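You operate a simulated robot arm through the tools that you are given. There is no shell and no other tool.

You are at the controls of a simulated robot arm. One attempt, no reset.

TASK
Pack the grey tray on the top of the bench. At the end: the teal plaster roll is in the grey tray; the yellow dowel is on the long orange plate; the orange plaster roll is in the grey tray; the black crayon is on the green board; whatever was shut is shut again. Leave all else as you found it, and nothing knocked over.

Only the result counts: the job must be done as asked and must still hold three seconds after the hand-in. Knocking over, shifting, dropping, spilling or breaking anything else fails it.

THE ROBOT
A 6-joint arm with a two-finger parallel gripper, fixed in place. Base frame: the origin is at the foot of the arm, x ahead of it, y to its left, z up; the work surface is at about z = 0.86. Lengths are in m, angles in degrees, forces in N, time in s.
With the tool pointing down near the work surface it reaches from about 0.26 to 0.68 m from the base axis. Its first joint turns from -66.0 to 66.0 degrees. Payload 2.9 kg.
The TCP is the grasp point between the finger pads, 0.03 m short of the fingertips. In the tool frame z runs along the fingers and y along their closing line. Largest opening 0.11 m; finger width 0.02, thickness 0.01; the body of the gripper, 0.048 by 0.112 m, starts 0.055 m behind the TCP.
Orientation is that of the tool frame in the base frame, as a unit quaternion [w, x, y, z]. With the fingers straight down and closing along the base's y, the tool's x points along the base's -x, its y along +y and its z along -z.

THE INTERFACE
- The arm moves only by the tool jog_arm. Its arguments are lists of equal length, an entry for each row: "linear": the shift along the tool's x, y, z in m, a list of three; "turn": the turn, a rotation vector about the tool's x, y, z in degrees, a list of three. In form: {"linear": [[x, y, z], ...], "turn": [[wx, wy, wz], ...]}. A call has 1 to 20 rows; each row shifts and turns the commanded pose from where the row before left it, along the tool's axes as they then stand. "fingers" is the opening, from 0 (shut) to 1 (fully open), set as the call begins (left out, the last holds). Each row takes 0.2 s and may step no farther than 0.05 m and 8.6 degrees from the row before; otherwise, or with a gripper value out of range, the whole call is refused. A pose out of reach is approached as far as the arm can. The call stops where the force on the tool passes 40 N (or 10 N more than at its start, if that is more) or the arm is blocked; 0.2 s more then pass. Each finger travels about 0.108 m/s and halts on what it meets, pressing with about 34 N; the grip force reading is that of the motor and also rises with nothing between the fingers. The clock runs only during rows and for 0.2 s after the last one: add rows that do not move to give the fingers time. The reply holds the time, the measured pose of the TCP, the force on the tool along the base axes, the opening and the grip force, in the units named above and with some noise, with the torque about the TCP (base axes, N m) and any sound that the robot's microphone picked up.
- Cameras (640 x 400 px; columns grow to the right, rows downward): "scene" is fixed at [0.0778, 0.4447, 1.3695]; the picture's right is [-0.69, -0.72, 0.00], its down [-0.53, 0.51, -0.68] and it looks along [0.49, -0.47, -0.73] (base axes); focal length 321 px, centre (320, 200). "wrist" rides on the gripper at [0.072, 0.017, -0.103] in the tool frame; the picture's right is [-0.23, 0.97, 0.00], its down [-0.76, -0.18, -0.62] and it looks along [-0.61, -0.14, 0.78] (tool axes); focal length 222 px, centre (320, 200). There is no depth. A picture from a camera that has moved, and an enlarged one, comes with that camera's place and axes in the base frame and with its lens.
- capture(camera): a new picture of that camera. No time passes.
- zoom(camera, box): a new picture of the part [left, top, right, bottom] of that camera's present view, enlarged. No time passes.
- job_done(): hands the job in; it is judged then, once.

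Nothing tells you positions but the pictures and the camera data. Unless the task says otherwise, let go and move clear before handing in.

The tools are called after "Request:" as a command line: name --argument value ..., lists and objects as JSON in quotes. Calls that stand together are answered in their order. jog_arm: Moves the arm, as the interface text tells. Its arguments: {"type":"object","properties":{"linear":{"type":"array","items":{"type":"array","items":{"type":"number"}}},"turn":{"type":"array","items":{"type":"array","items":{"type":"number"}}},"fingers":{"type":"number"}},"required":["linear","turn"]} The other tools are called the same way: capture (camera) takes a picture; zoom (camera, box) takes an enlarged picture of a part of a camera's view; job_done () hands the job in.

At the start:

```text
clock: 0.0
ee_pos: [0.2974, 0.1953, 1.1307]
orientation: [0.0, -0.001, 1.0, 0.0]
wrist_force: [-0.5, -0.3, 0.4]
torque: [0.02, -0.01, -0.02]
grip_width: 0.1101
grip_force: 0.1
```

scene: 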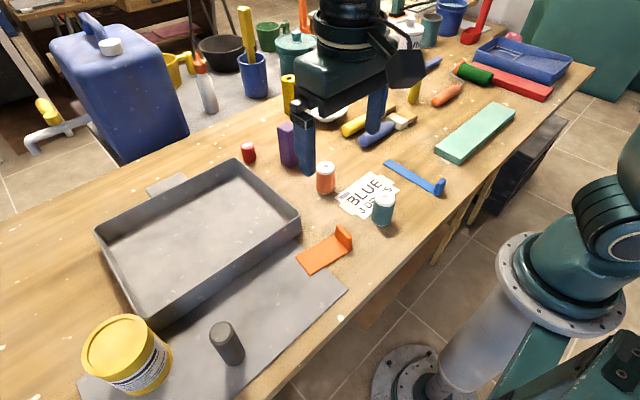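
wrist: 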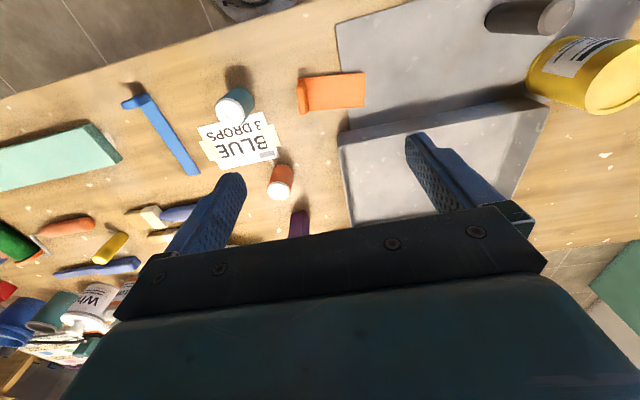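

I see the bench with the grey tray, an orange and a teal roll near a "BLUE 3 DROPS" note, an orange plate, a green board and various sticks. I'll zoom in to identify each item before moving.

Request:
zoom --camera "scene" --box '[220, 120, 460, 290]'

Request:
zoom --camera "scene" --box '[330, 20, 600, 180]'

Request:
zoom --camera "wrist" --box '[0, 60, 320, 260]'

Request:
zoom --camera "scene" --box '[60, 150, 360, 400]'

Request:
zoom --camera "scene" --box '[160, 0, 480, 180]'

```text
2.35 times, centred on (340, 205) of scene
camera zoom: at [0.0778, 0.4447, 1.3695], right [-0.69, -0.72, 0.0], down [-0.53, 0.51, -0.68], along [0.49, -0.47, -0.73], focal length 756 px, centre (273, 188)
```

zoom: 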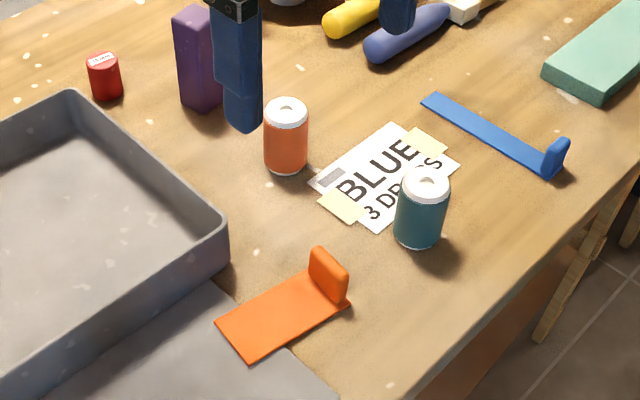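

```text
2.37 times, centred on (465, 100) of scene
camera zoom: at [0.0778, 0.4447, 1.3695], right [-0.69, -0.72, 0.0], down [-0.53, 0.51, -0.68], along [0.49, -0.47, -0.73], focal length 761 px, centre (-24, 437)
```

zoom: 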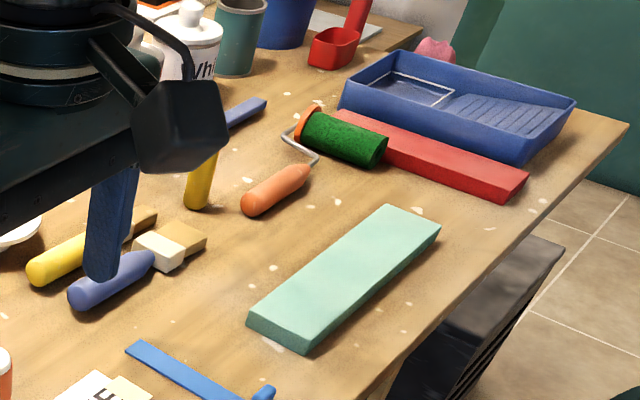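

```text
2.00 times, centred on (160, 160) of wrist
camera zoom: at [0.2242, 0.2119, 1.2328], right [0.23, 0.97, 0.0], down [0.76, -0.18, 0.62], along [0.61, -0.14, -0.78], focal length 444 px, centre (640, 280)
```

zoom: 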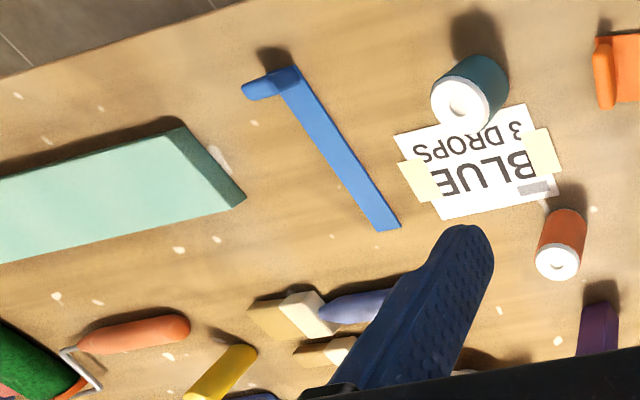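

```text
1.60 times, centred on (210, 275) of scene
camera zoom: at [0.0778, 0.4447, 1.3695], right [-0.69, -0.72, 0.0], down [-0.53, 0.51, -0.68], along [0.49, -0.47, -0.73], focal length 514 px, centre (496, 80)
```

zoom: 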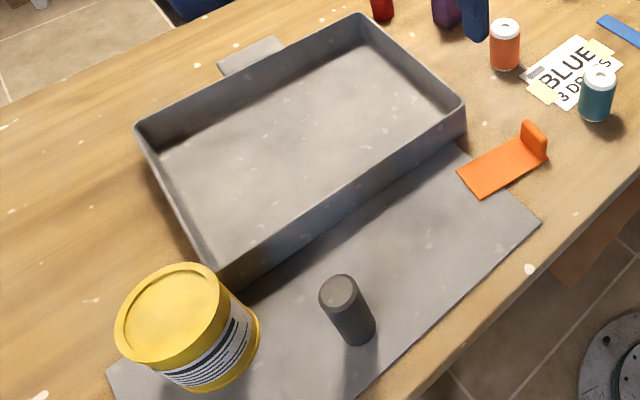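

```text
2.00 times, centred on (320, 90) of scene
camera zoom: at [0.0778, 0.4447, 1.3695], right [-0.69, -0.72, 0.0], down [-0.53, 0.51, -0.68], along [0.49, -0.47, -0.73], focal length 642 px, centre (320, 420)
```

zoom: 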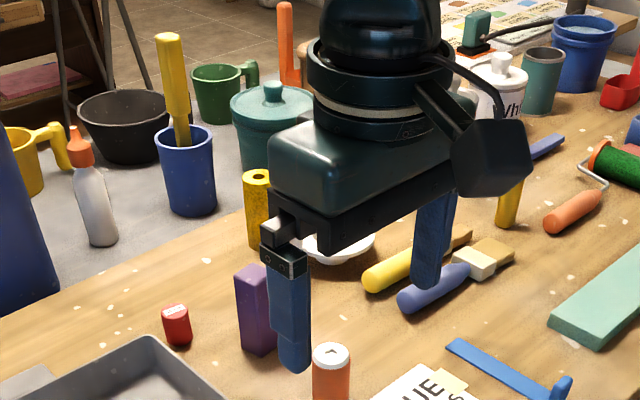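

The rolls stand at about (0.29, 0.07) and (0.435, 0.086), a dark cylinder stands at about (0.28, 0.43), and a yellow standing stick at about (0.52, -0.38). I'll swing the arm across at height to see what is hidden from the first views.

Request:
jog_arm --linear '[[0, -0.05, 0], [0, -0.05, 0], [0, -0.05, 0], [0, -0.05, 0], [0, -0.05, 0], [0, -0.05, 0]]' --turn '[[0, 0, 0], [0, 0, 0], [0, 0, 0], [0, 0, 0], [0, 0, 0], [0, 0, 0]]'

Request:
capture --camera "wrist"

Request:
capture --camera "scene"

```text
clock: 1.4
ee_pos: [0.3007, -0.1075, 1.1329]
orientation: [0.0, 0.0, 1.0, 0.0]
wrist_force: [-0.2, -0.8, 0.2]
torque: [0.0, -0.02, 0.01]
grip_width: 0.1099
grip_force: 0.2
```

```text
taken
camera wrist: at [0.2289, -0.0911, 1.2351], right [0.23, 0.97, 0.0], down [0.76, -0.18, 0.62], along [0.61, -0.14, -0.78], focal length 222 px, centre (320, 200)
```

wrist: 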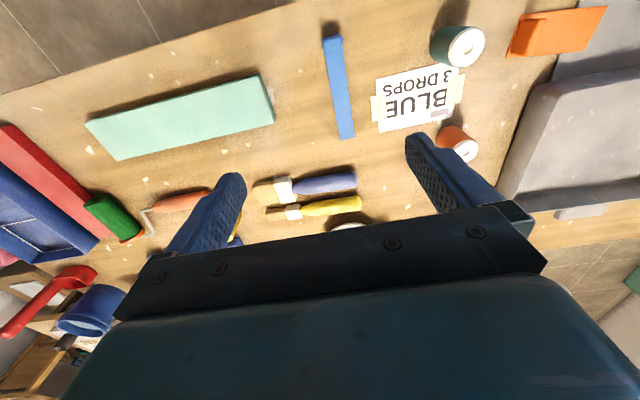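

```text
taken
```

scene: 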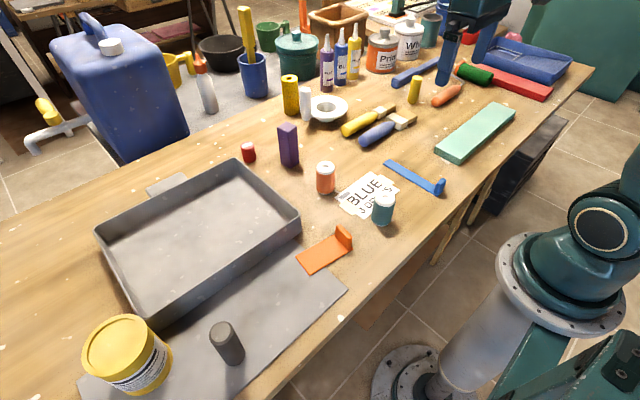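

Request:
zoom --camera "scene" --box '[220, 10, 480, 175]'

Request:
zoom --camera "scene" --box '[380, 0, 600, 140]'

Request:
zoom --camera "scene" --box '[60, 290, 260, 400]'

Request:
zoom --camera "scene" --box '[280, 150, 480, 290]'

```text
2.42 times, centred on (350, 92) of scene
camera zoom: at [0.0778, 0.4447, 1.3695], right [-0.69, -0.72, 0.0], down [-0.53, 0.51, -0.68], along [0.49, -0.47, -0.73], focal length 779 px, centre (247, 461)
```

zoom: 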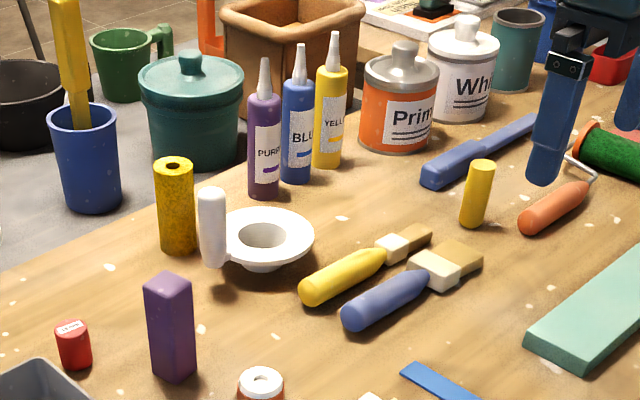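

```text
2.86 times, centred on (490, 70) of scene
camera zoom: at [0.0778, 0.4447, 1.3695], right [-0.69, -0.72, 0.0], down [-0.53, 0.51, -0.68], along [0.49, -0.47, -0.73], focal length 918 px, centre (-166, 571)
```

zoom: 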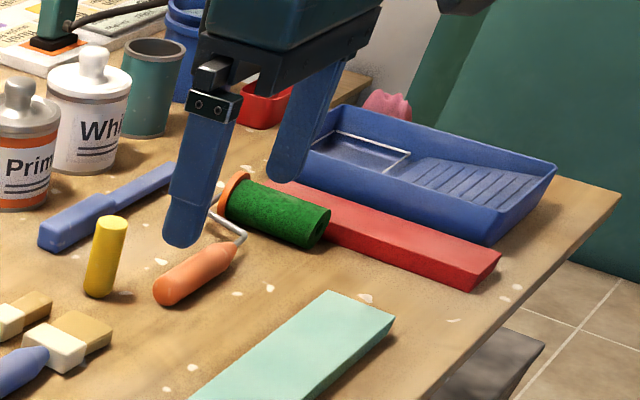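

```text
3.20 times, centred on (160, 345) of scene
camera zoom: at [0.0778, 0.4447, 1.3695], right [-0.69, -0.72, 0.0], down [-0.53, 0.51, -0.68], along [0.49, -0.47, -0.73], focal length 1028 px, centre (832, -264)
```

zoom: 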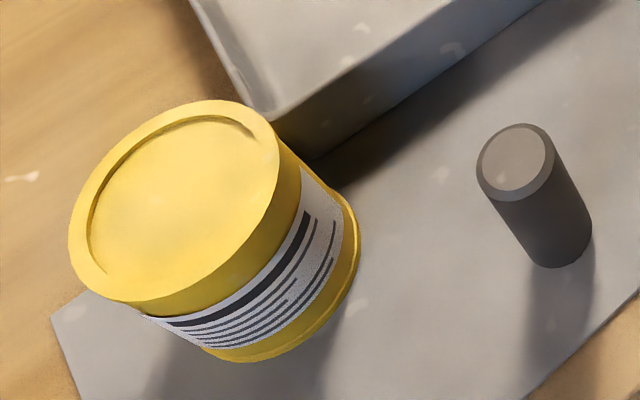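

```text
2.86 times, centred on (380, 220) of scene
camera zoom: at [0.0778, 0.4447, 1.3695], right [-0.69, -0.72, 0.0], down [-0.53, 0.51, -0.68], along [0.49, -0.47, -0.73], focal length 918 px, centre (149, 143)
```

zoom: 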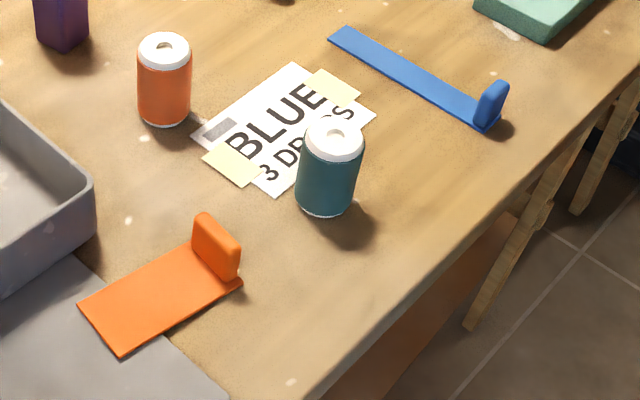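

The yellow dowel is now clear at about (0.52, -0.38), and the mint-green board is centred near (0.31, -0.33). Next I'll zoom the wrist view for better position estimates.

Request:
zoom --camera "wrist" --box '[320, 0, 640, 200]'

Request:
zoom --camera "wrist" --box '[60, 50, 380, 250]'

```text
2.00 times, centred on (480, 100) of wrist
camera zoom: at [0.2289, -0.0911, 1.2351], right [0.23, 0.97, 0.0], down [0.76, -0.18, 0.62], along [0.61, -0.14, -0.78], focal length 444 px, centre (0, 400)
```

zoom: 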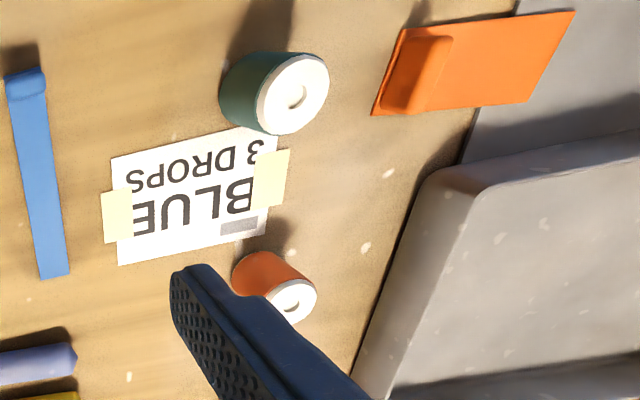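

```text
2.00 times, centred on (220, 150) of wrist
camera zoom: at [0.2289, -0.0911, 1.2351], right [0.23, 0.97, 0.0], down [0.76, -0.18, 0.62], along [0.61, -0.14, -0.78], focal length 444 px, centre (520, 300)
```

zoom: 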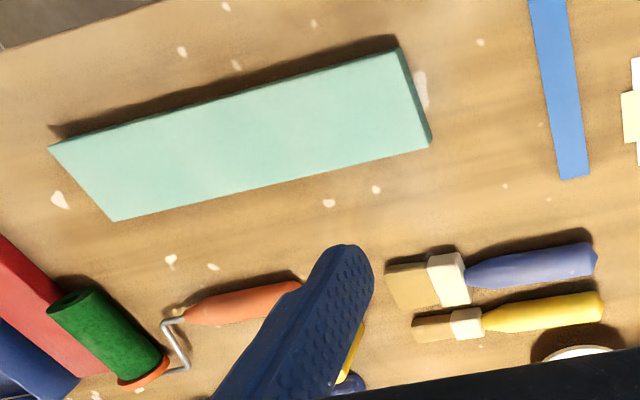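

The wrist view confirms the teal roll near (0.289, 0.067) and the orange roll near (0.43, 0.086), with tops around z = 0.93. I'll hover above the teal roll and check alignment.

Request:
jog_arm --linear '[[0.003, 0.0434, 0.02], [0.003, 0.0434, 0.02], [0.003, 0.0434, 0.02], [0.002, 0.0433, 0.02], [0, 0, 0]]' --turn '[[0, 0, 0], [0, 0, 0], [0, 0, 0], [0, 0, 0], [0, 0, 0]]'

Request:
capture --camera "wrist"

Request:
zoom --camera "scene" --box '[280, 120, 480, 250]'

```text
clock: 2.6
ee_pos: [0.2856, 0.0669, 1.0511]
orientation: [0.001, 0.0, 1.0, 0.0]
wrist_force: [0.2, -0.1, 0.5]
torque: [0.01, 0.01, 0.02]
grip_width: 0.1101
grip_force: 0.0
```

```text
taken
camera wrist: at [0.2154, 0.0839, 1.1535], right [0.23, 0.97, 0.0], down [0.76, -0.18, 0.62], along [0.61, -0.14, -0.78], focal length 222 px, centre (320, 200)
```

wrist: 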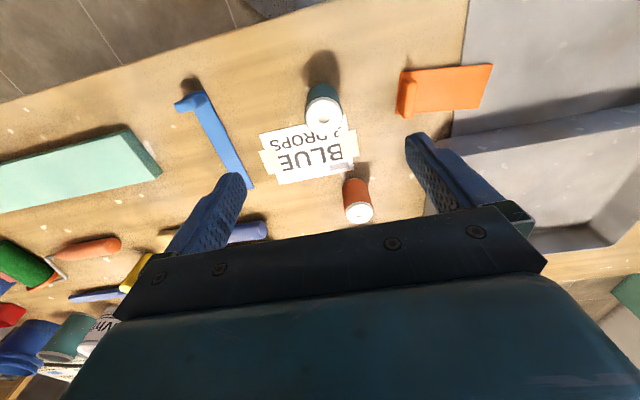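

```text
3.08 times, centred on (380, 185) of scene
camera zoom: at [0.0778, 0.4447, 1.3695], right [-0.69, -0.72, 0.0], down [-0.53, 0.51, -0.68], along [0.49, -0.47, -0.73], focal length 988 px, centre (135, 246)
```

zoom: 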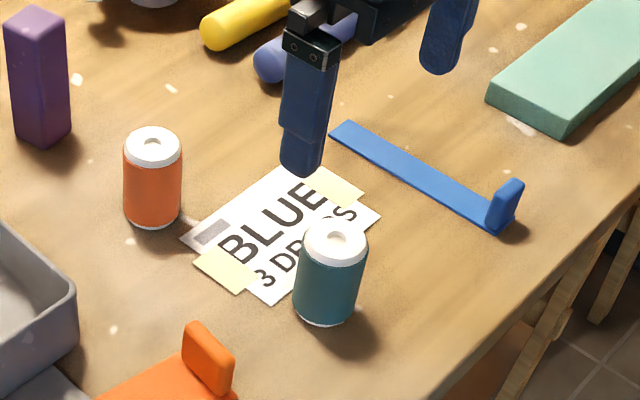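

The teal roll is close to centred below the open fingers. I'll zoom the wrist view to measure the remaining offset.

Request:
zoom --camera "wrist" --box '[240, 30, 400, 130]'

Request:
zoom --camera "wrist" --box '[280, 130, 440, 230]'

```text
4.00 times, centred on (320, 80) of wrist
camera zoom: at [0.2154, 0.0839, 1.1535], right [0.23, 0.97, 0.0], down [0.76, -0.18, 0.62], along [0.61, -0.14, -0.78], focal length 888 px, centre (320, 680)
```

zoom: 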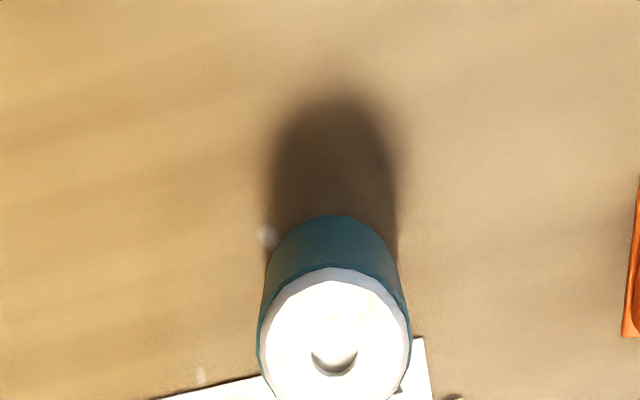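

```text
4.00 times, centred on (360, 180) of wrist
camera zoom: at [0.2154, 0.0839, 1.1535], right [0.23, 0.97, 0.0], down [0.76, -0.18, 0.62], along [0.61, -0.14, -0.78], focal length 888 px, centre (160, 280)
```

zoom: 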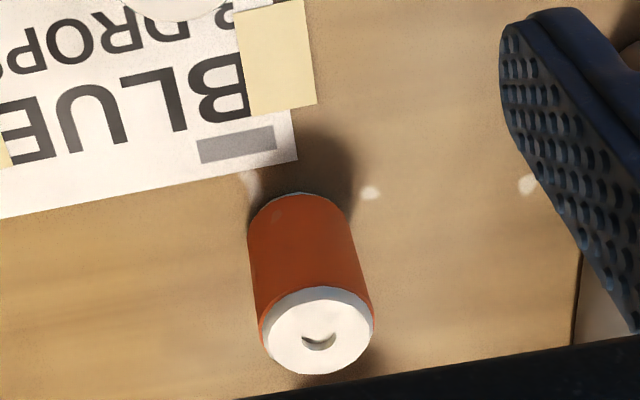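

The teal roll works out at about (0.289, 0.069), a couple of millimetres from the TCP. I'll shift slightly, descend to z ≈ 0.905 and close.

Request:
jog_arm --linear '[[-0.002, 0.002, 0.03], [0, 0, 0.03], [0, 0, 0.03], [0, 0, 0.03], [0, 0, 0.025], [0, 0, 0]]' --turn '[[0, 0, 0], [0, 0, 0], [0, 0, 0], [0, 0, 0], [0, 0, 0], [0, 0, 0]]'

Request:
capture --camera "wrist"

Request:
zoom --camera "scene" --box '[280, 120, 480, 250]'

```text
clock: 4.0
ee_pos: [0.2893, 0.0691, 0.9024]
orientation: [0.0, 0.0, 1.0, 0.0]
wrist_force: [0.4, 0.1, -0.3]
torque: [0.0, 0.02, -0.02]
grip_width: 0.1099
grip_force: 0.0
```

```text
taken
camera wrist: at [0.2162, 0.0868, 1.0058], right [0.23, 0.97, 0.0], down [0.76, -0.18, 0.62], along [0.61, -0.14, -0.78], focal length 222 px, centre (320, 200)
```

wrist: 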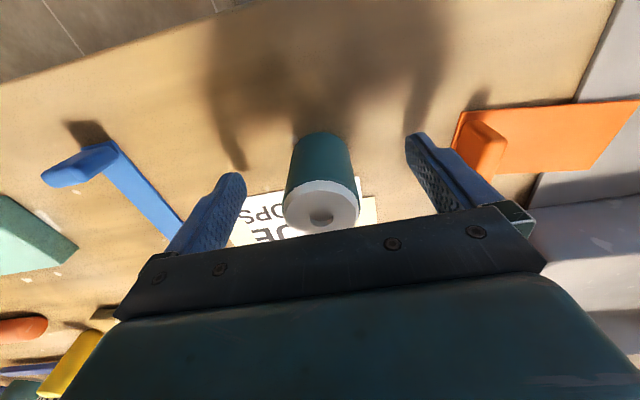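

```text
3.08 times, centred on (380, 185) of scene
camera zoom: at [0.0778, 0.4447, 1.3695], right [-0.69, -0.72, 0.0], down [-0.53, 0.51, -0.68], along [0.49, -0.47, -0.73], focal length 988 px, centre (135, 246)
```

zoom: 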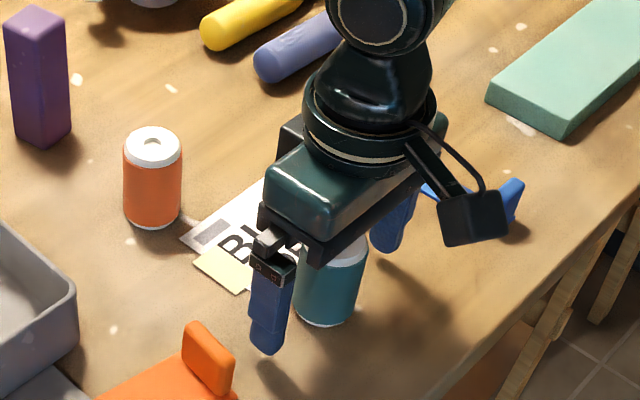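

The roll sits between the pads, matching the TCP to within about 3 mm. Closing the fingers now.

Request:
jog_arm --linear '[[0, 0, 0], [0, 0, 0], [0, 0, 0], [0, 0, 0]]' --turn '[[0, 0, 0], [0, 0, 0], [0, 0, 0], [0, 0, 0]]' --fingers 0

Request:
capture --camera "wrist"

```text
clock: 5.0
ee_pos: [0.287, 0.0693, 0.9034]
orientation: [-0.001, 0.0, 1.0, 0.0]
wrist_force: [-0.5, -0.4, 2.0]
torque: [0.0, 0.01, 0.04]
grip_width: 0.0393
grip_force: 33.9
```

```text
taken
camera wrist: at [0.2163, 0.0868, 1.0062], right [0.23, 0.97, 0.0], down [0.76, -0.18, 0.62], along [0.61, -0.14, -0.78], focal length 222 px, centre (320, 200)
```

wrist: 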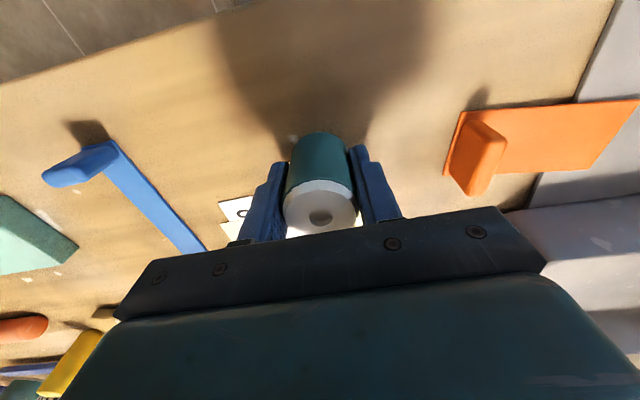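

The roll is held (width 0.039, 34 N). I'll lift it straight up by about 0.13 m.

Request:
jog_arm --linear '[[0, 0, -0.015], [0, 0, -0.025], [0, 0, -0.03], [0, 0, -0.03], [0, 0, -0.03], [0, 0, 0]]' --turn '[[0, 0, 0], [0, 0, 0], [0, 0, 0], [0, 0, 0], [0, 0, 0], [0, 0, 0]]'

Request:
capture --camera "scene"

Request:
capture --camera "wrist"

```text
clock: 6.4
ee_pos: [0.2893, 0.0696, 1.0332]
orientation: [0.0, 0.0, 1.0, 0.0]
wrist_force: [0.2, -0.3, -1.2]
torque: [-0.02, -0.01, -0.02]
grip_width: 0.0395
grip_force: 33.8
```

```text
taken
```

scene: 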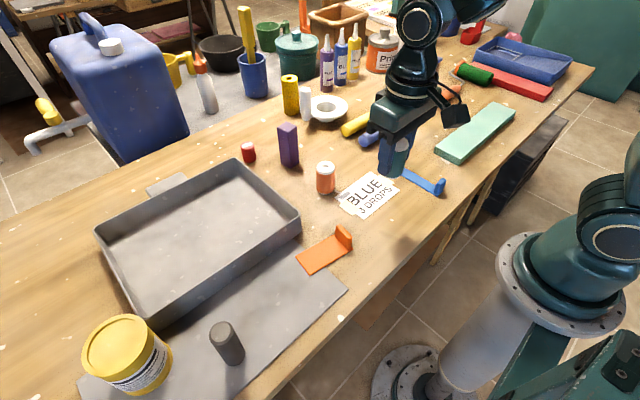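

```text
taken
camera wrist: at [0.2172, 0.0874, 1.1359], right [0.23, 0.97, 0.0], down [0.76, -0.18, 0.62], along [0.61, -0.14, -0.78], focal length 222 px, centre (320, 200)
```

wrist: 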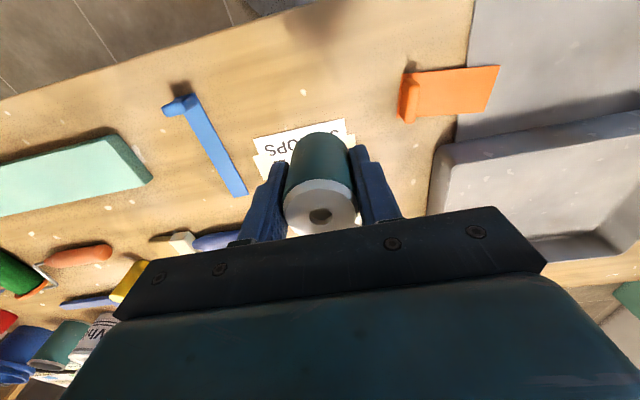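

The teal roll lifts cleanly and nothing else moved. I'll carry it over the tray to about (0.47, 0.38).

Request:
jog_arm --linear '[[-0.0226, 0.0388, 0], [-0.0226, 0.0388, 0], [-0.0226, 0.0388, 0], [-0.0226, 0.0388, 0], [-0.0226, 0.0388, 0], [-0.0226, 0.0388, 0], [-0.0226, 0.0388, 0], [-0.0226, 0.0388, 0], [0, 0, 0], [0, 0, 0]]' --turn '[[0, 0, 0], [0, 0, 0], [0, 0, 0], [0, 0, 0], [0, 0, 0], [0, 0, 0], [0, 0, 0], [0, 0, 0], [0, 0, 0], [0, 0, 0]]'

Request:
capture --camera "scene"

Request:
capture --camera "wrist"

```text
clock: 8.6
ee_pos: [0.4659, 0.3808, 1.032]
orientation: [0.0, -0.001, 1.0, -0.001]
wrist_force: [-0.1, -0.6, -1.6]
torque: [-0.01, -0.01, 0.0]
grip_width: 0.0392
grip_force: 33.7
```

```text
taken
```

scene: 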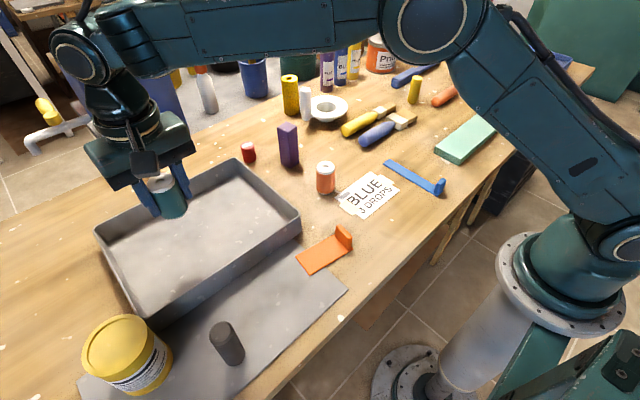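

```text
taken
camera wrist: at [0.3938, 0.3986, 1.1353], right [0.23, 0.97, 0.0], down [0.76, -0.18, 0.62], along [0.61, -0.14, -0.78], focal length 222 px, centre (320, 200)
```

wrist: 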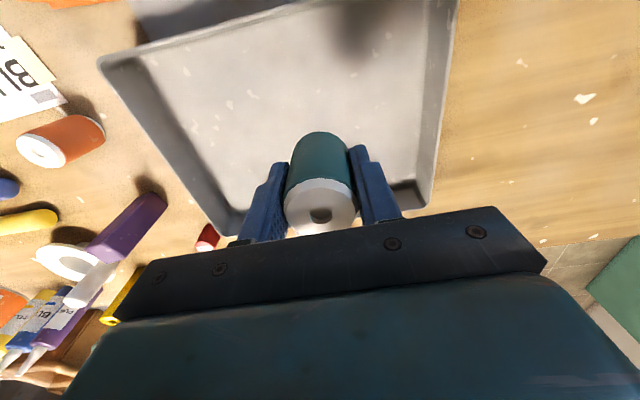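

The roll is over the open middle of the tray. I'll lower to just above the tray floor, then creep down.

Request:
jog_arm --linear '[[0, 0, 0.025], [0, 0, 0.025], [0, 0, 0.025], [0, 0, 0.025], [0, 0, 0.012], [0, 0, 0]]' --turn '[[0, 0, 0], [0, 0, 0], [0, 0, 0], [0, 0, 0], [0, 0, 0], [0, 0, 0]]'

Request:
zoom --camera "scene" --box '[80, 130, 310, 330]'

Request:
capture --camera "wrist"

```text
clock: 10.0
ee_pos: [0.4674, 0.3807, 0.9221]
orientation: [-0.001, 0.001, 1.0, 0.0]
wrist_force: [0.8, -0.1, -1.7]
torque: [-0.01, -0.03, 0.01]
grip_width: 0.0393
grip_force: 33.7
```

```text
2.00 times, centred on (195, 230) of scene
camera zoom: at [0.0778, 0.4447, 1.3695], right [-0.69, -0.72, 0.0], down [-0.53, 0.51, -0.68], along [0.49, -0.47, -0.73], focal length 642 px, centre (570, 140)
```

zoom: 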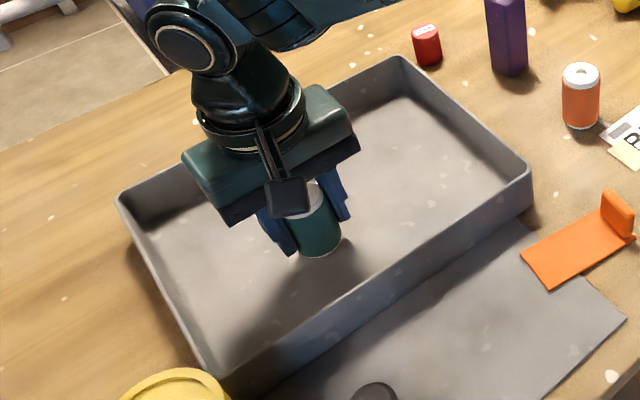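

```text
taken
camera wrist: at [0.3953, 0.3983, 1.025], right [0.23, 0.97, 0.0], down [0.76, -0.18, 0.62], along [0.61, -0.14, -0.78], focal length 222 px, centre (320, 200)
```

wrist: 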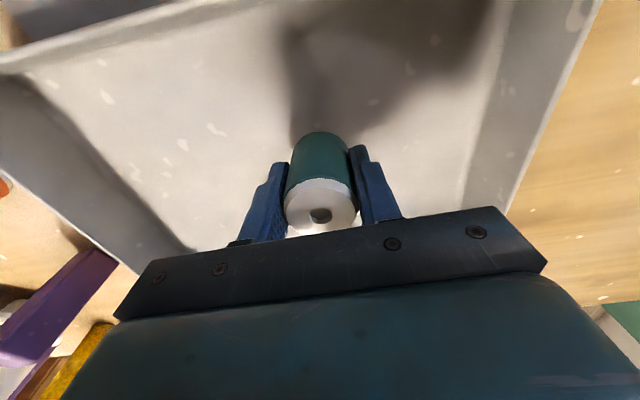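

The roll's underside is at about z = 0.878, just above the tray floor. I'll creep down in small steps watching the force.

Request:
jog_arm --linear '[[0, 0, 0.003], [0, 0, 0.003]]' --turn '[[0, 0, 0], [0, 0, 0]]'

```text
clock: 10.6
ee_pos: [0.4684, 0.3799, 0.9179]
orientation: [0.001, 0.0, 1.0, 0.0]
wrist_force: [0.6, 1.2, -1.5]
torque: [0.01, -0.01, 0.0]
grip_width: 0.0391
grip_force: 34.3
```

Request:
jog_arm --linear '[[0, 0, 0.002], [0, 0, 0.002]]' --turn '[[0, 0, 0], [0, 0, 0]]'

```text
clock: 11.2
ee_pos: [0.4673, 0.3805, 0.9126]
orientation: [0.0, 0.0, 1.0, 0.0]
wrist_force: [0.0, 0.3, -1.8]
torque: [-0.03, 0.01, 0.03]
grip_width: 0.039
grip_force: 34.2
```

No contact yet (bottom around z = 0.869); continuing down 2 mm at a time.

Request:
jog_arm --linear '[[0, 0, 0.002]]' --turn '[[0, 0, 0]]'

```text
clock: 11.6
ee_pos: [0.4675, 0.3804, 0.9116]
orientation: [0.001, 0.0, 1.0, 0.001]
wrist_force: [-2.5, -1.6, 9.6]
torque: [-0.05, 0.3, 0.0]
grip_width: 0.0389
grip_force: 33.9
```

Contact at 9.6 N, so the roll stands on the tray floor. I'll ease off a hair, open the fingers and rise.

Request:
jog_arm --linear '[[0, 0, -0.0007], [0, 0, 0]]' --turn '[[0, 0, 0], [0, 0, 0]]'

Request:
jog_arm --linear '[[0, 0, 0], [0, 0, 0], [0, 0, 0], [0, 0, 0]]' --turn '[[0, 0, 0], [0, 0, 0], [0, 0, 0], [0, 0, 0]]' --fingers 0.8

Request:
capture --camera "wrist"

```text
clock: 12.2
ee_pos: [0.467, 0.3804, 0.9129]
orientation: [0.001, 0.0, 1.0, 0.001]
wrist_force: [-0.4, 0.0, 11.3]
torque: [0.04, 0.19, 0.01]
grip_width: 0.0391
grip_force: 34.4
```

```text
clock: 13.2
ee_pos: [0.4684, 0.3795, 0.9116]
orientation: [-0.001, 0.0, 1.0, 0.0]
wrist_force: [0.2, -0.4, 0.7]
torque: [0.02, 0.0, -0.01]
grip_width: 0.088
grip_force: 0.0
```

```text
taken
camera wrist: at [0.3959, 0.3973, 1.0144], right [0.23, 0.97, 0.0], down [0.76, -0.18, 0.62], along [0.61, -0.14, -0.78], focal length 222 px, centre (320, 200)
```

wrist: 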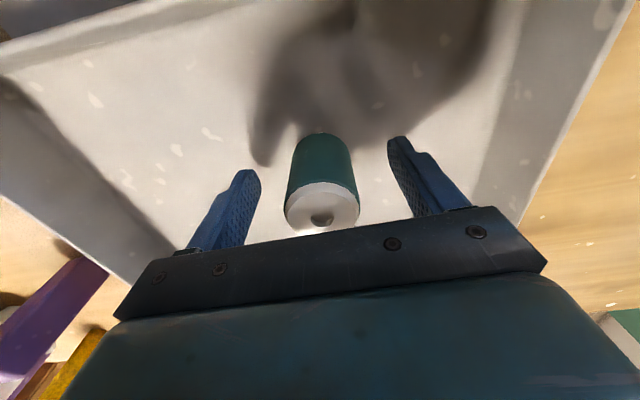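

The teal roll stands upright in the tray. I'll rise and go over to hover above the orange roll at about (0.431, 0.089).

Request:
jog_arm --linear '[[0, 0, -0.03], [0, 0, -0.05], [0, 0, -0.05], [0, 0, -0.01], [0.0053, -0.0416, 0], [0.0053, -0.0416, 0], [0.0053, -0.0416, 0], [0.0053, -0.0416, 0], [0.0053, -0.0416, 0], [0.0053, -0.0416, 0], [0.0053, -0.0416, 0], [0, 0, 0]]' --turn '[[0, 0, 0], [0, 0, 0], [0, 0, 0], [0, 0, 0], [0, 0, 0], [0, 0, 0], [0, 0, 0], [0, 0, 0], [0, 0, 0], [0, 0, 0], [0, 0, 0], [0, 0, 0]]' --fingers 1

Request:
capture --camera "scene"

Request:
zoom --camera "wrist" --box '[240, 30, 400, 130]'

Request:
capture --camera "wrist"

```text
clock: 15.8
ee_pos: [0.4301, 0.0888, 1.0517]
orientation: [0.001, 0.0, 1.0, 0.0]
wrist_force: [-0.1, 0.8, 0.6]
torque: [0.0, -0.01, 0.02]
grip_width: 0.1101
grip_force: 0.1
```

```text
taken
```

scene: 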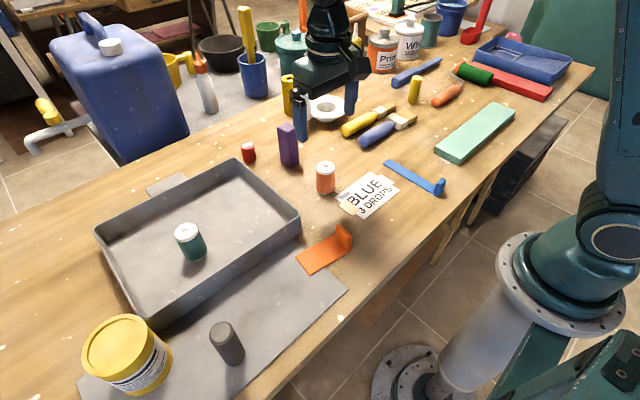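

```text
4.00 times, centred on (320, 80) of wrist
camera zoom: at [0.3583, 0.1055, 1.1539], right [0.23, 0.97, 0.0], down [0.76, -0.18, 0.62], along [0.61, -0.14, -0.78], focal length 888 px, centre (320, 680)
```

zoom: 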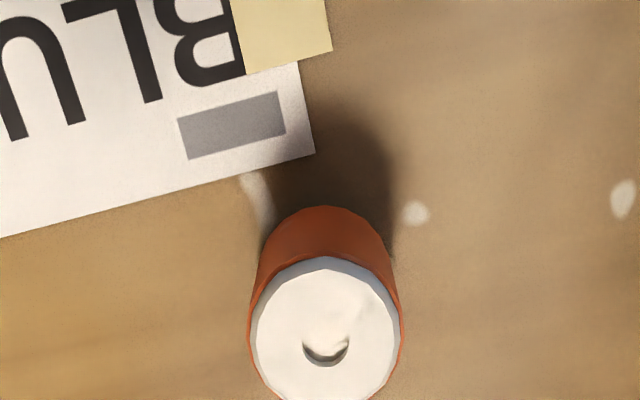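

```text
taken
camera wrist: at [0.3583, 0.1055, 1.1539], right [0.23, 0.97, 0.0], down [0.76, -0.18, 0.62], along [0.61, -0.14, -0.78], focal length 222 px, centre (320, 200)
```

wrist: 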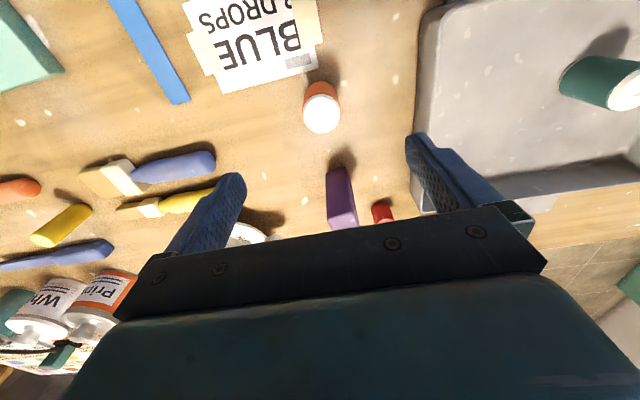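

The orange roll is at about (0.430, 0.090), directly under the TCP. I'll descend and check.

Request:
jog_arm --linear '[[0, 0.0015, 0.03], [0, 0, 0.03], [0, 0, 0.03], [0, 0, 0.03], [0, 0, 0.0265], [0, 0, 0]]' --turn '[[0, 0, 0], [0, 0, 0], [0, 0, 0], [0, 0, 0], [0, 0, 0], [0, 0, 0]]'

Request:
capture --camera "wrist"

```text
clock: 17.2
ee_pos: [0.4297, 0.0917, 0.9065]
orientation: [0.0, -0.001, 1.0, 0.001]
wrist_force: [0.1, 0.3, 0.4]
torque: [-0.01, -0.03, -0.02]
grip_width: 0.1102
grip_force: 0.0
```

```text
taken
camera wrist: at [0.3555, 0.1087, 1.0097], right [0.23, 0.97, 0.0], down [0.76, -0.18, 0.62], along [0.61, -0.14, -0.78], focal length 222 px, centre (320, 200)
```

wrist: 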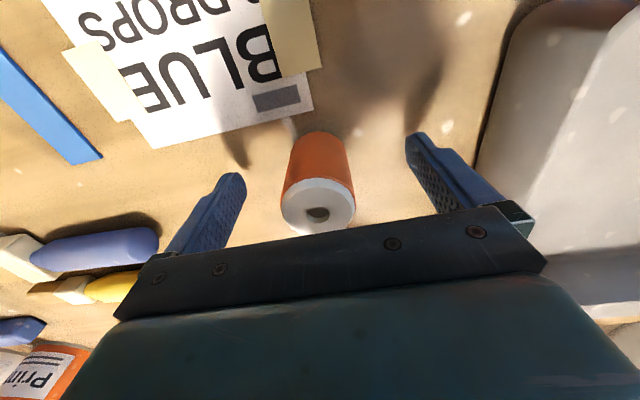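

The orange roll sits in the same place between the pads as the teal one did. Closing, then lifting.

Request:
jog_arm --linear '[[0, 0, 0], [0, 0, 0], [0, 0, 0], [0, 0, 0]]' --turn '[[0, 0, 0], [0, 0, 0], [0, 0, 0], [0, 0, 0]]' --fingers 0

Request:
jog_arm --linear '[[0, 0, -0.015], [0, 0, -0.025], [0, 0, -0.03], [0, 0, -0.03], [0, 0, -0.03], [0, 0, 0]]' --turn '[[0, 0, 0], [0, 0, 0], [0, 0, 0], [0, 0, 0], [0, 0, 0], [0, 0, 0]]'

Request:
capture --camera "wrist"

```text
clock: 18.2
ee_pos: [0.4274, 0.0907, 0.9064]
orientation: [0.001, 0.0, 1.0, 0.0]
wrist_force: [-0.4, -0.2, -0.1]
torque: [0.0, 0.03, 0.02]
grip_width: 0.0391
grip_force: 34.1
```

```text
clock: 19.6
ee_pos: [0.4316, 0.0915, 1.0366]
orientation: [0.0, -0.001, 1.0, 0.001]
wrist_force: [-0.6, 0.1, -1.1]
torque: [-0.02, -0.04, -0.01]
grip_width: 0.039
grip_force: 33.7
```

```text
taken
camera wrist: at [0.3596, 0.1083, 1.1402], right [0.23, 0.97, 0.0], down [0.76, -0.18, 0.62], along [0.61, -0.14, -0.78], focal length 222 px, centre (320, 200)
```

wrist: 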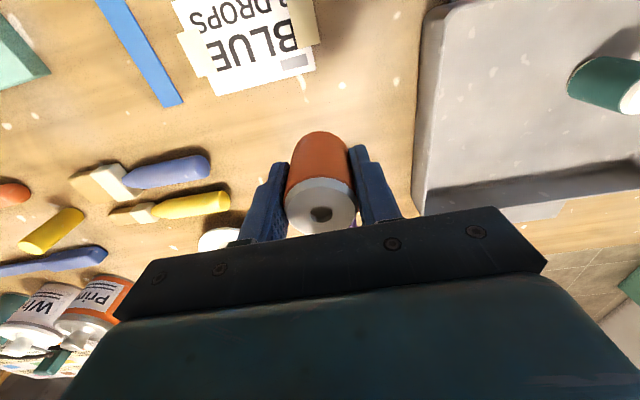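

The orange roll is held. I'll carry it over the tray to about (0.47, 0.285), leaving space from the teal roll, and lower to just above the floor.

Request:
jog_arm --linear '[[-0.008, 0.0387, 0], [-0.008, 0.0387, 0], [-0.008, 0.0387, 0], [-0.008, 0.0387, 0], [-0.008, 0.0387, 0], [0, 0, 0], [0, 0, 0.03], [0, 0, 0.03], [0, 0, 0.03], [0, 0, 0.025], [0, 0, 0]]' --turn '[[0, 0, 0], [0, 0, 0], [0, 0, 0], [0, 0, 0], [0, 0, 0], [0, 0, 0], [0, 0, 0], [0, 0, 0], [0, 0, 0], [0, 0, 0], [0, 0, 0]]'

Request:
zoom --camera "scene" --box '[80, 130, 310, 330]'

Request:
capture --camera "wrist"

```text
clock: 22.0
ee_pos: [0.4738, 0.2837, 0.9204]
orientation: [-0.001, -0.001, 1.0, 0.0]
wrist_force: [-0.3, -0.3, -0.8]
torque: [0.0, 0.04, 0.01]
grip_width: 0.0391
grip_force: 34.2
```

```text
2.00 times, centred on (195, 230) of scene
camera zoom: at [0.0778, 0.4447, 1.3695], right [-0.69, -0.72, 0.0], down [-0.53, 0.51, -0.68], along [0.49, -0.47, -0.73], focal length 642 px, centre (570, 140)
```

zoom: 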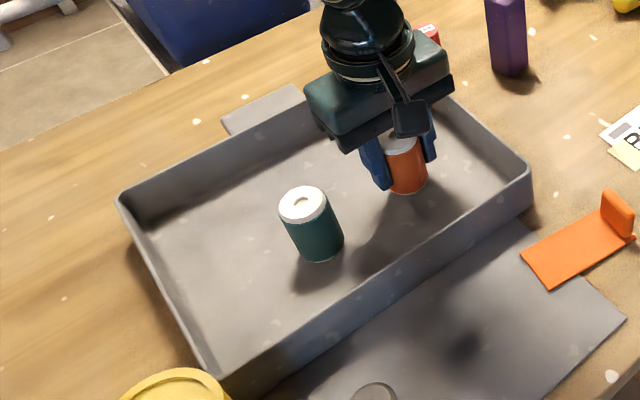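

```text
taken
camera wrist: at [0.4001, 0.3004, 1.0242], right [0.23, 0.97, 0.0], down [0.76, -0.18, 0.62], along [0.61, -0.14, -0.78], focal length 222 px, centre (320, 200)
```

wrist: 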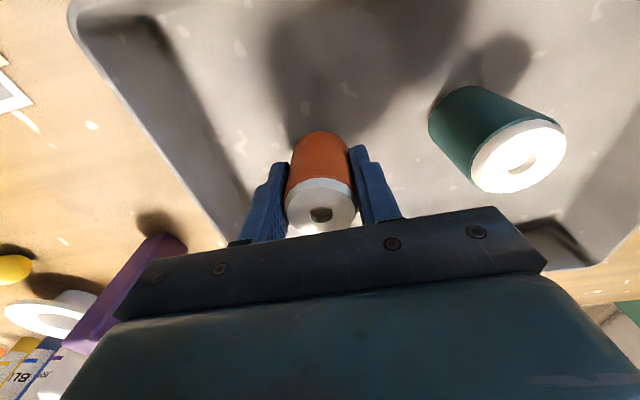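

Contact should come at about z = 0.915. Creeping down now.

Request:
jog_arm --linear '[[0, 0, 0.002], [0, 0, 0.002]]' --turn '[[0, 0, 0], [0, 0, 0]]'

```text
clock: 22.6
ee_pos: [0.4715, 0.2848, 0.9166]
orientation: [0.0, 0.0, 1.0, 0.001]
wrist_force: [0.4, 0.3, -1.4]
torque: [0.01, -0.03, -0.01]
grip_width: 0.039
grip_force: 34.0
```

Request:
jog_arm --linear '[[0, 0, 0.0015]]' --turn '[[0, 0, 0]]'

```text
clock: 23.0
ee_pos: [0.4727, 0.2837, 0.9156]
orientation: [0.001, -0.001, 1.0, 0.0]
wrist_force: [0.2, 0.0, -0.5]
torque: [0.01, -0.03, 0.0]
grip_width: 0.039
grip_force: 34.1
```

Request:
jog_arm --linear '[[0, 0, 0.0015]]' --turn '[[0, 0, 0]]'

```text
clock: 23.4
ee_pos: [0.4723, 0.2834, 0.9141]
orientation: [-0.001, 0.0, 1.0, 0.0]
wrist_force: [-1.4, 0.4, 2.3]
torque: [-0.03, 0.02, -0.01]
grip_width: 0.039
grip_force: 34.0
```

The force has just started to rise (2.3 N), so the roll is touching the tray floor. I'll open part way and rise.

Request:
jog_arm --linear '[[0, 0, 0], [0, 0, 0], [0, 0, 0]]' --turn '[[0, 0, 0], [0, 0, 0], [0, 0, 0]]' --fingers 0.6

Request:
jog_arm --linear '[[0, 0, -0.02], [0, 0, -0.03], [0, 0, -0.05], [0, 0, -0.05], [0, 0, 0]]' --turn '[[0, 0, 0], [0, 0, 0], [0, 0, 0], [0, 0, 0], [0, 0, 0]]'

Request:
capture --camera "wrist"

Request:
capture --camera "scene"

```text
clock: 24.2
ee_pos: [0.4715, 0.2834, 0.9136]
orientation: [0.0, 0.0, 1.0, 0.0]
wrist_force: [-0.3, 0.4, 0.7]
torque: [0.01, -0.02, 0.02]
grip_width: 0.0661
grip_force: 0.2
```

```text
clock: 25.4
ee_pos: [0.4757, 0.2831, 1.0652]
orientation: [0.0, 0.0, 1.0, 0.0]
wrist_force: [0.0, 0.4, -0.1]
torque: [0.0, 0.04, 0.0]
grip_width: 0.0658
grip_force: 0.0
```

```text
taken
camera wrist: at [0.403, 0.2997, 1.1676], right [0.23, 0.97, 0.0], down [0.76, -0.18, 0.62], along [0.61, -0.14, -0.78], focal length 222 px, centre (320, 200)
```

wrist: 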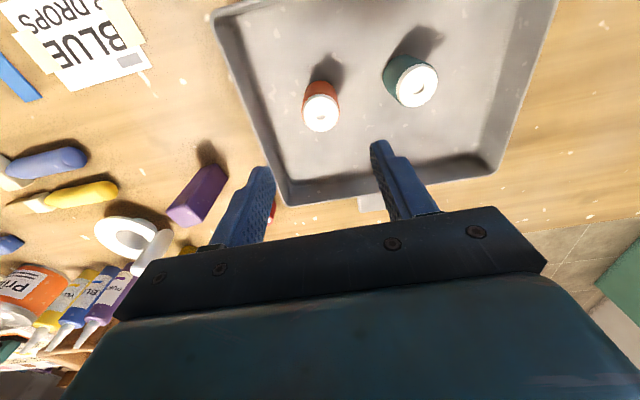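

```text
taken
```

scene: 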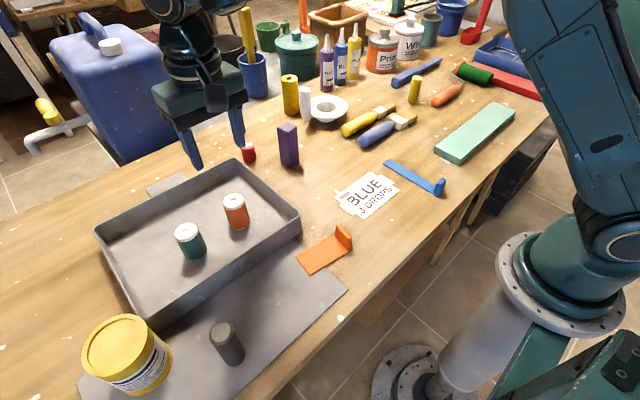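

Both rolls stand in the tray. Next I'll hover above the black crayon at about (0.275, 0.431) and check it.

Request:
jog_arm --linear '[[0.04, 0.0297, -0.005], [0.04, 0.0297, -0.005], [0.04, 0.0297, -0.005], [0.04, 0.0297, -0.005], [0.0395, 0.0297, -0.005], [0, 0, 0], [0, 0, 0]]' --turn '[[0, 0, 0], [0, 0, 0], [0, 0, 0], [0, 0, 0], [0, 0, 0], [0, 0, 0], [0, 0, 0]]' --fingers 1

Request:
capture --camera "wrist"

Request:
zoom --camera "wrist" --box '[240, 30, 400, 130]'

Request:
capture --camera "scene"

```text
clock: 27.0
ee_pos: [0.2725, 0.433, 1.0873]
orientation: [0.0, -0.001, 1.0, 0.0]
wrist_force: [-0.2, 0.1, -0.5]
torque: [0.02, -0.01, -0.05]
grip_width: 0.1098
grip_force: 0.0
```

```text
taken
camera wrist: at [0.2004, 0.4498, 1.1906], right [0.23, 0.97, 0.0], down [0.76, -0.18, 0.62], along [0.61, -0.14, -0.78], focal length 222 px, centre (320, 200)
```

wrist: 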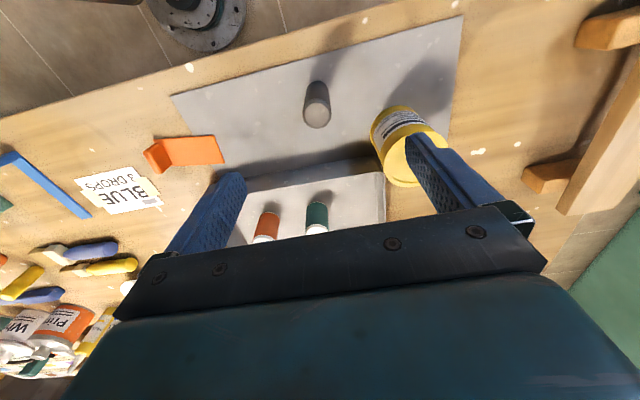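

```text
4.00 times, centred on (320, 80) of wrist
camera zoom: at [0.2004, 0.4498, 1.1906], right [0.23, 0.97, 0.0], down [0.76, -0.18, 0.62], along [0.61, -0.14, -0.78], focal length 888 px, centre (320, 680)
```

zoom: 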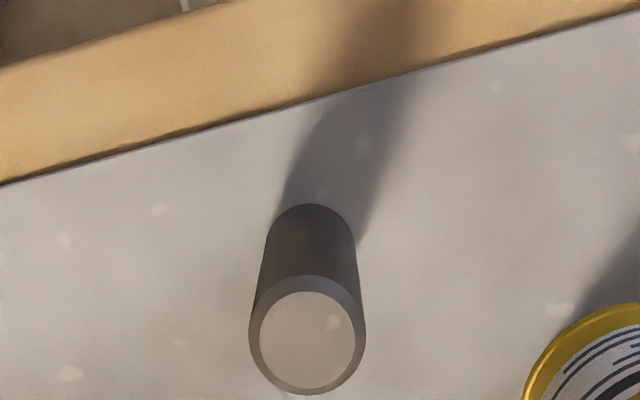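

```text
taken
```

scene: 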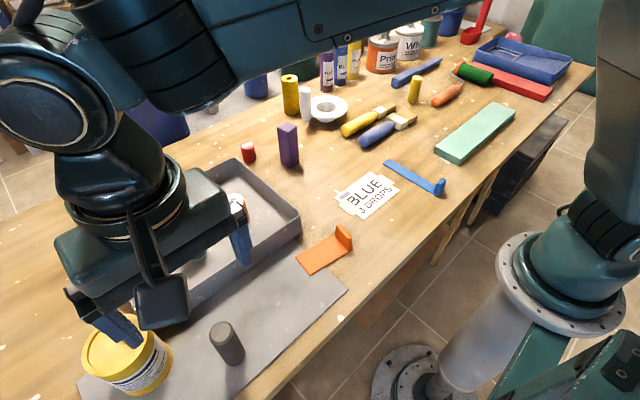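

The yellow tub at about (0.343, 0.527) is close to where an unrotated gripper would pass. I'll turn the gripper about 52° so its closing line runs clear of the tub, then look again.

Request:
jog_arm --linear '[[0, 0, 0], [0, 0, 0], [0, 0, 0], [0, 0, 0], [0, 0, 0], [0, 0, 0], [0, 0, 0], [0, 0, 0]]' --turn '[[0, 0, -7.5], [0, 0, -7.5], [0, 0, -7.5], [0, 0, -7.5], [0, 0, -7.5], [0, 0, -7.5], [0, 0, -7.5], [0, 0, 0]]'

Request:
capture --camera "wrist"

Request:
zoom --camera "wrist" --box '[240, 30, 400, 130]'

Request:
capture --camera "scene"

```text
clock: 28.8
ee_pos: [0.2719, 0.4333, 1.0881]
orientation: [0.0, -0.443, 0.897, 0.0]
wrist_force: [0.2, 0.1, 0.9]
torque: [0.0, 0.0, 0.01]
grip_width: 0.11
grip_force: 0.2
```

```text
taken
camera wrist: at [0.2144, 0.3857, 1.1908], right [-0.64, 0.77, 0.0], down [0.6, 0.5, 0.62], along [0.48, 0.4, -0.78], focal length 222 px, centre (320, 200)
```

wrist: 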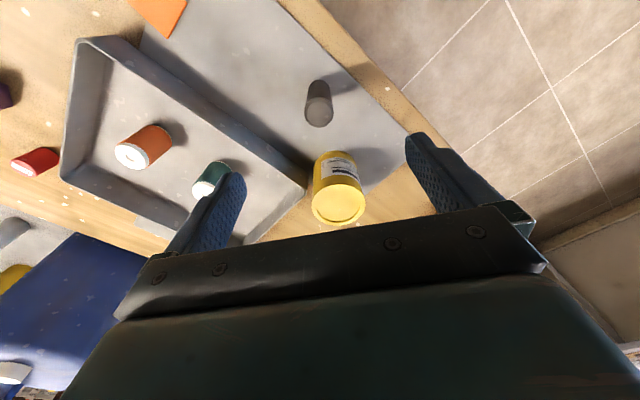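

```text
4.00 times, centred on (320, 80) of wrist
camera zoom: at [0.2144, 0.3857, 1.1908], right [-0.64, 0.77, 0.0], down [0.6, 0.5, 0.62], along [0.48, 0.4, -0.78], focal length 888 px, centre (320, 680)
```

zoom: 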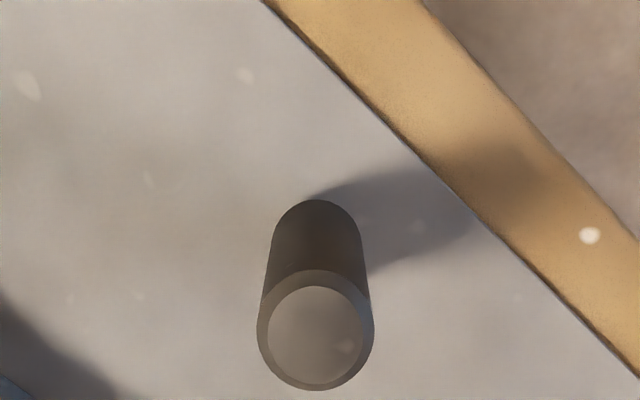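

```text
taken
```

scene: 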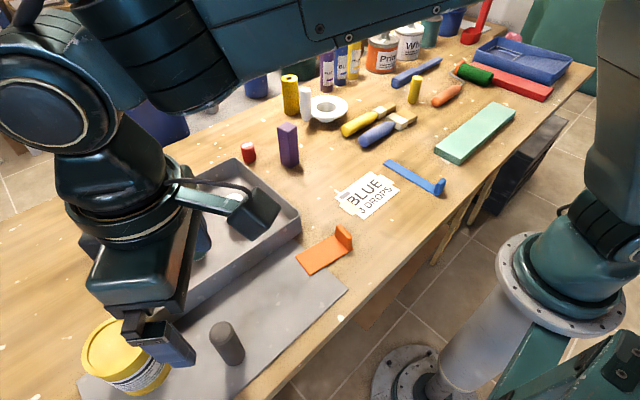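

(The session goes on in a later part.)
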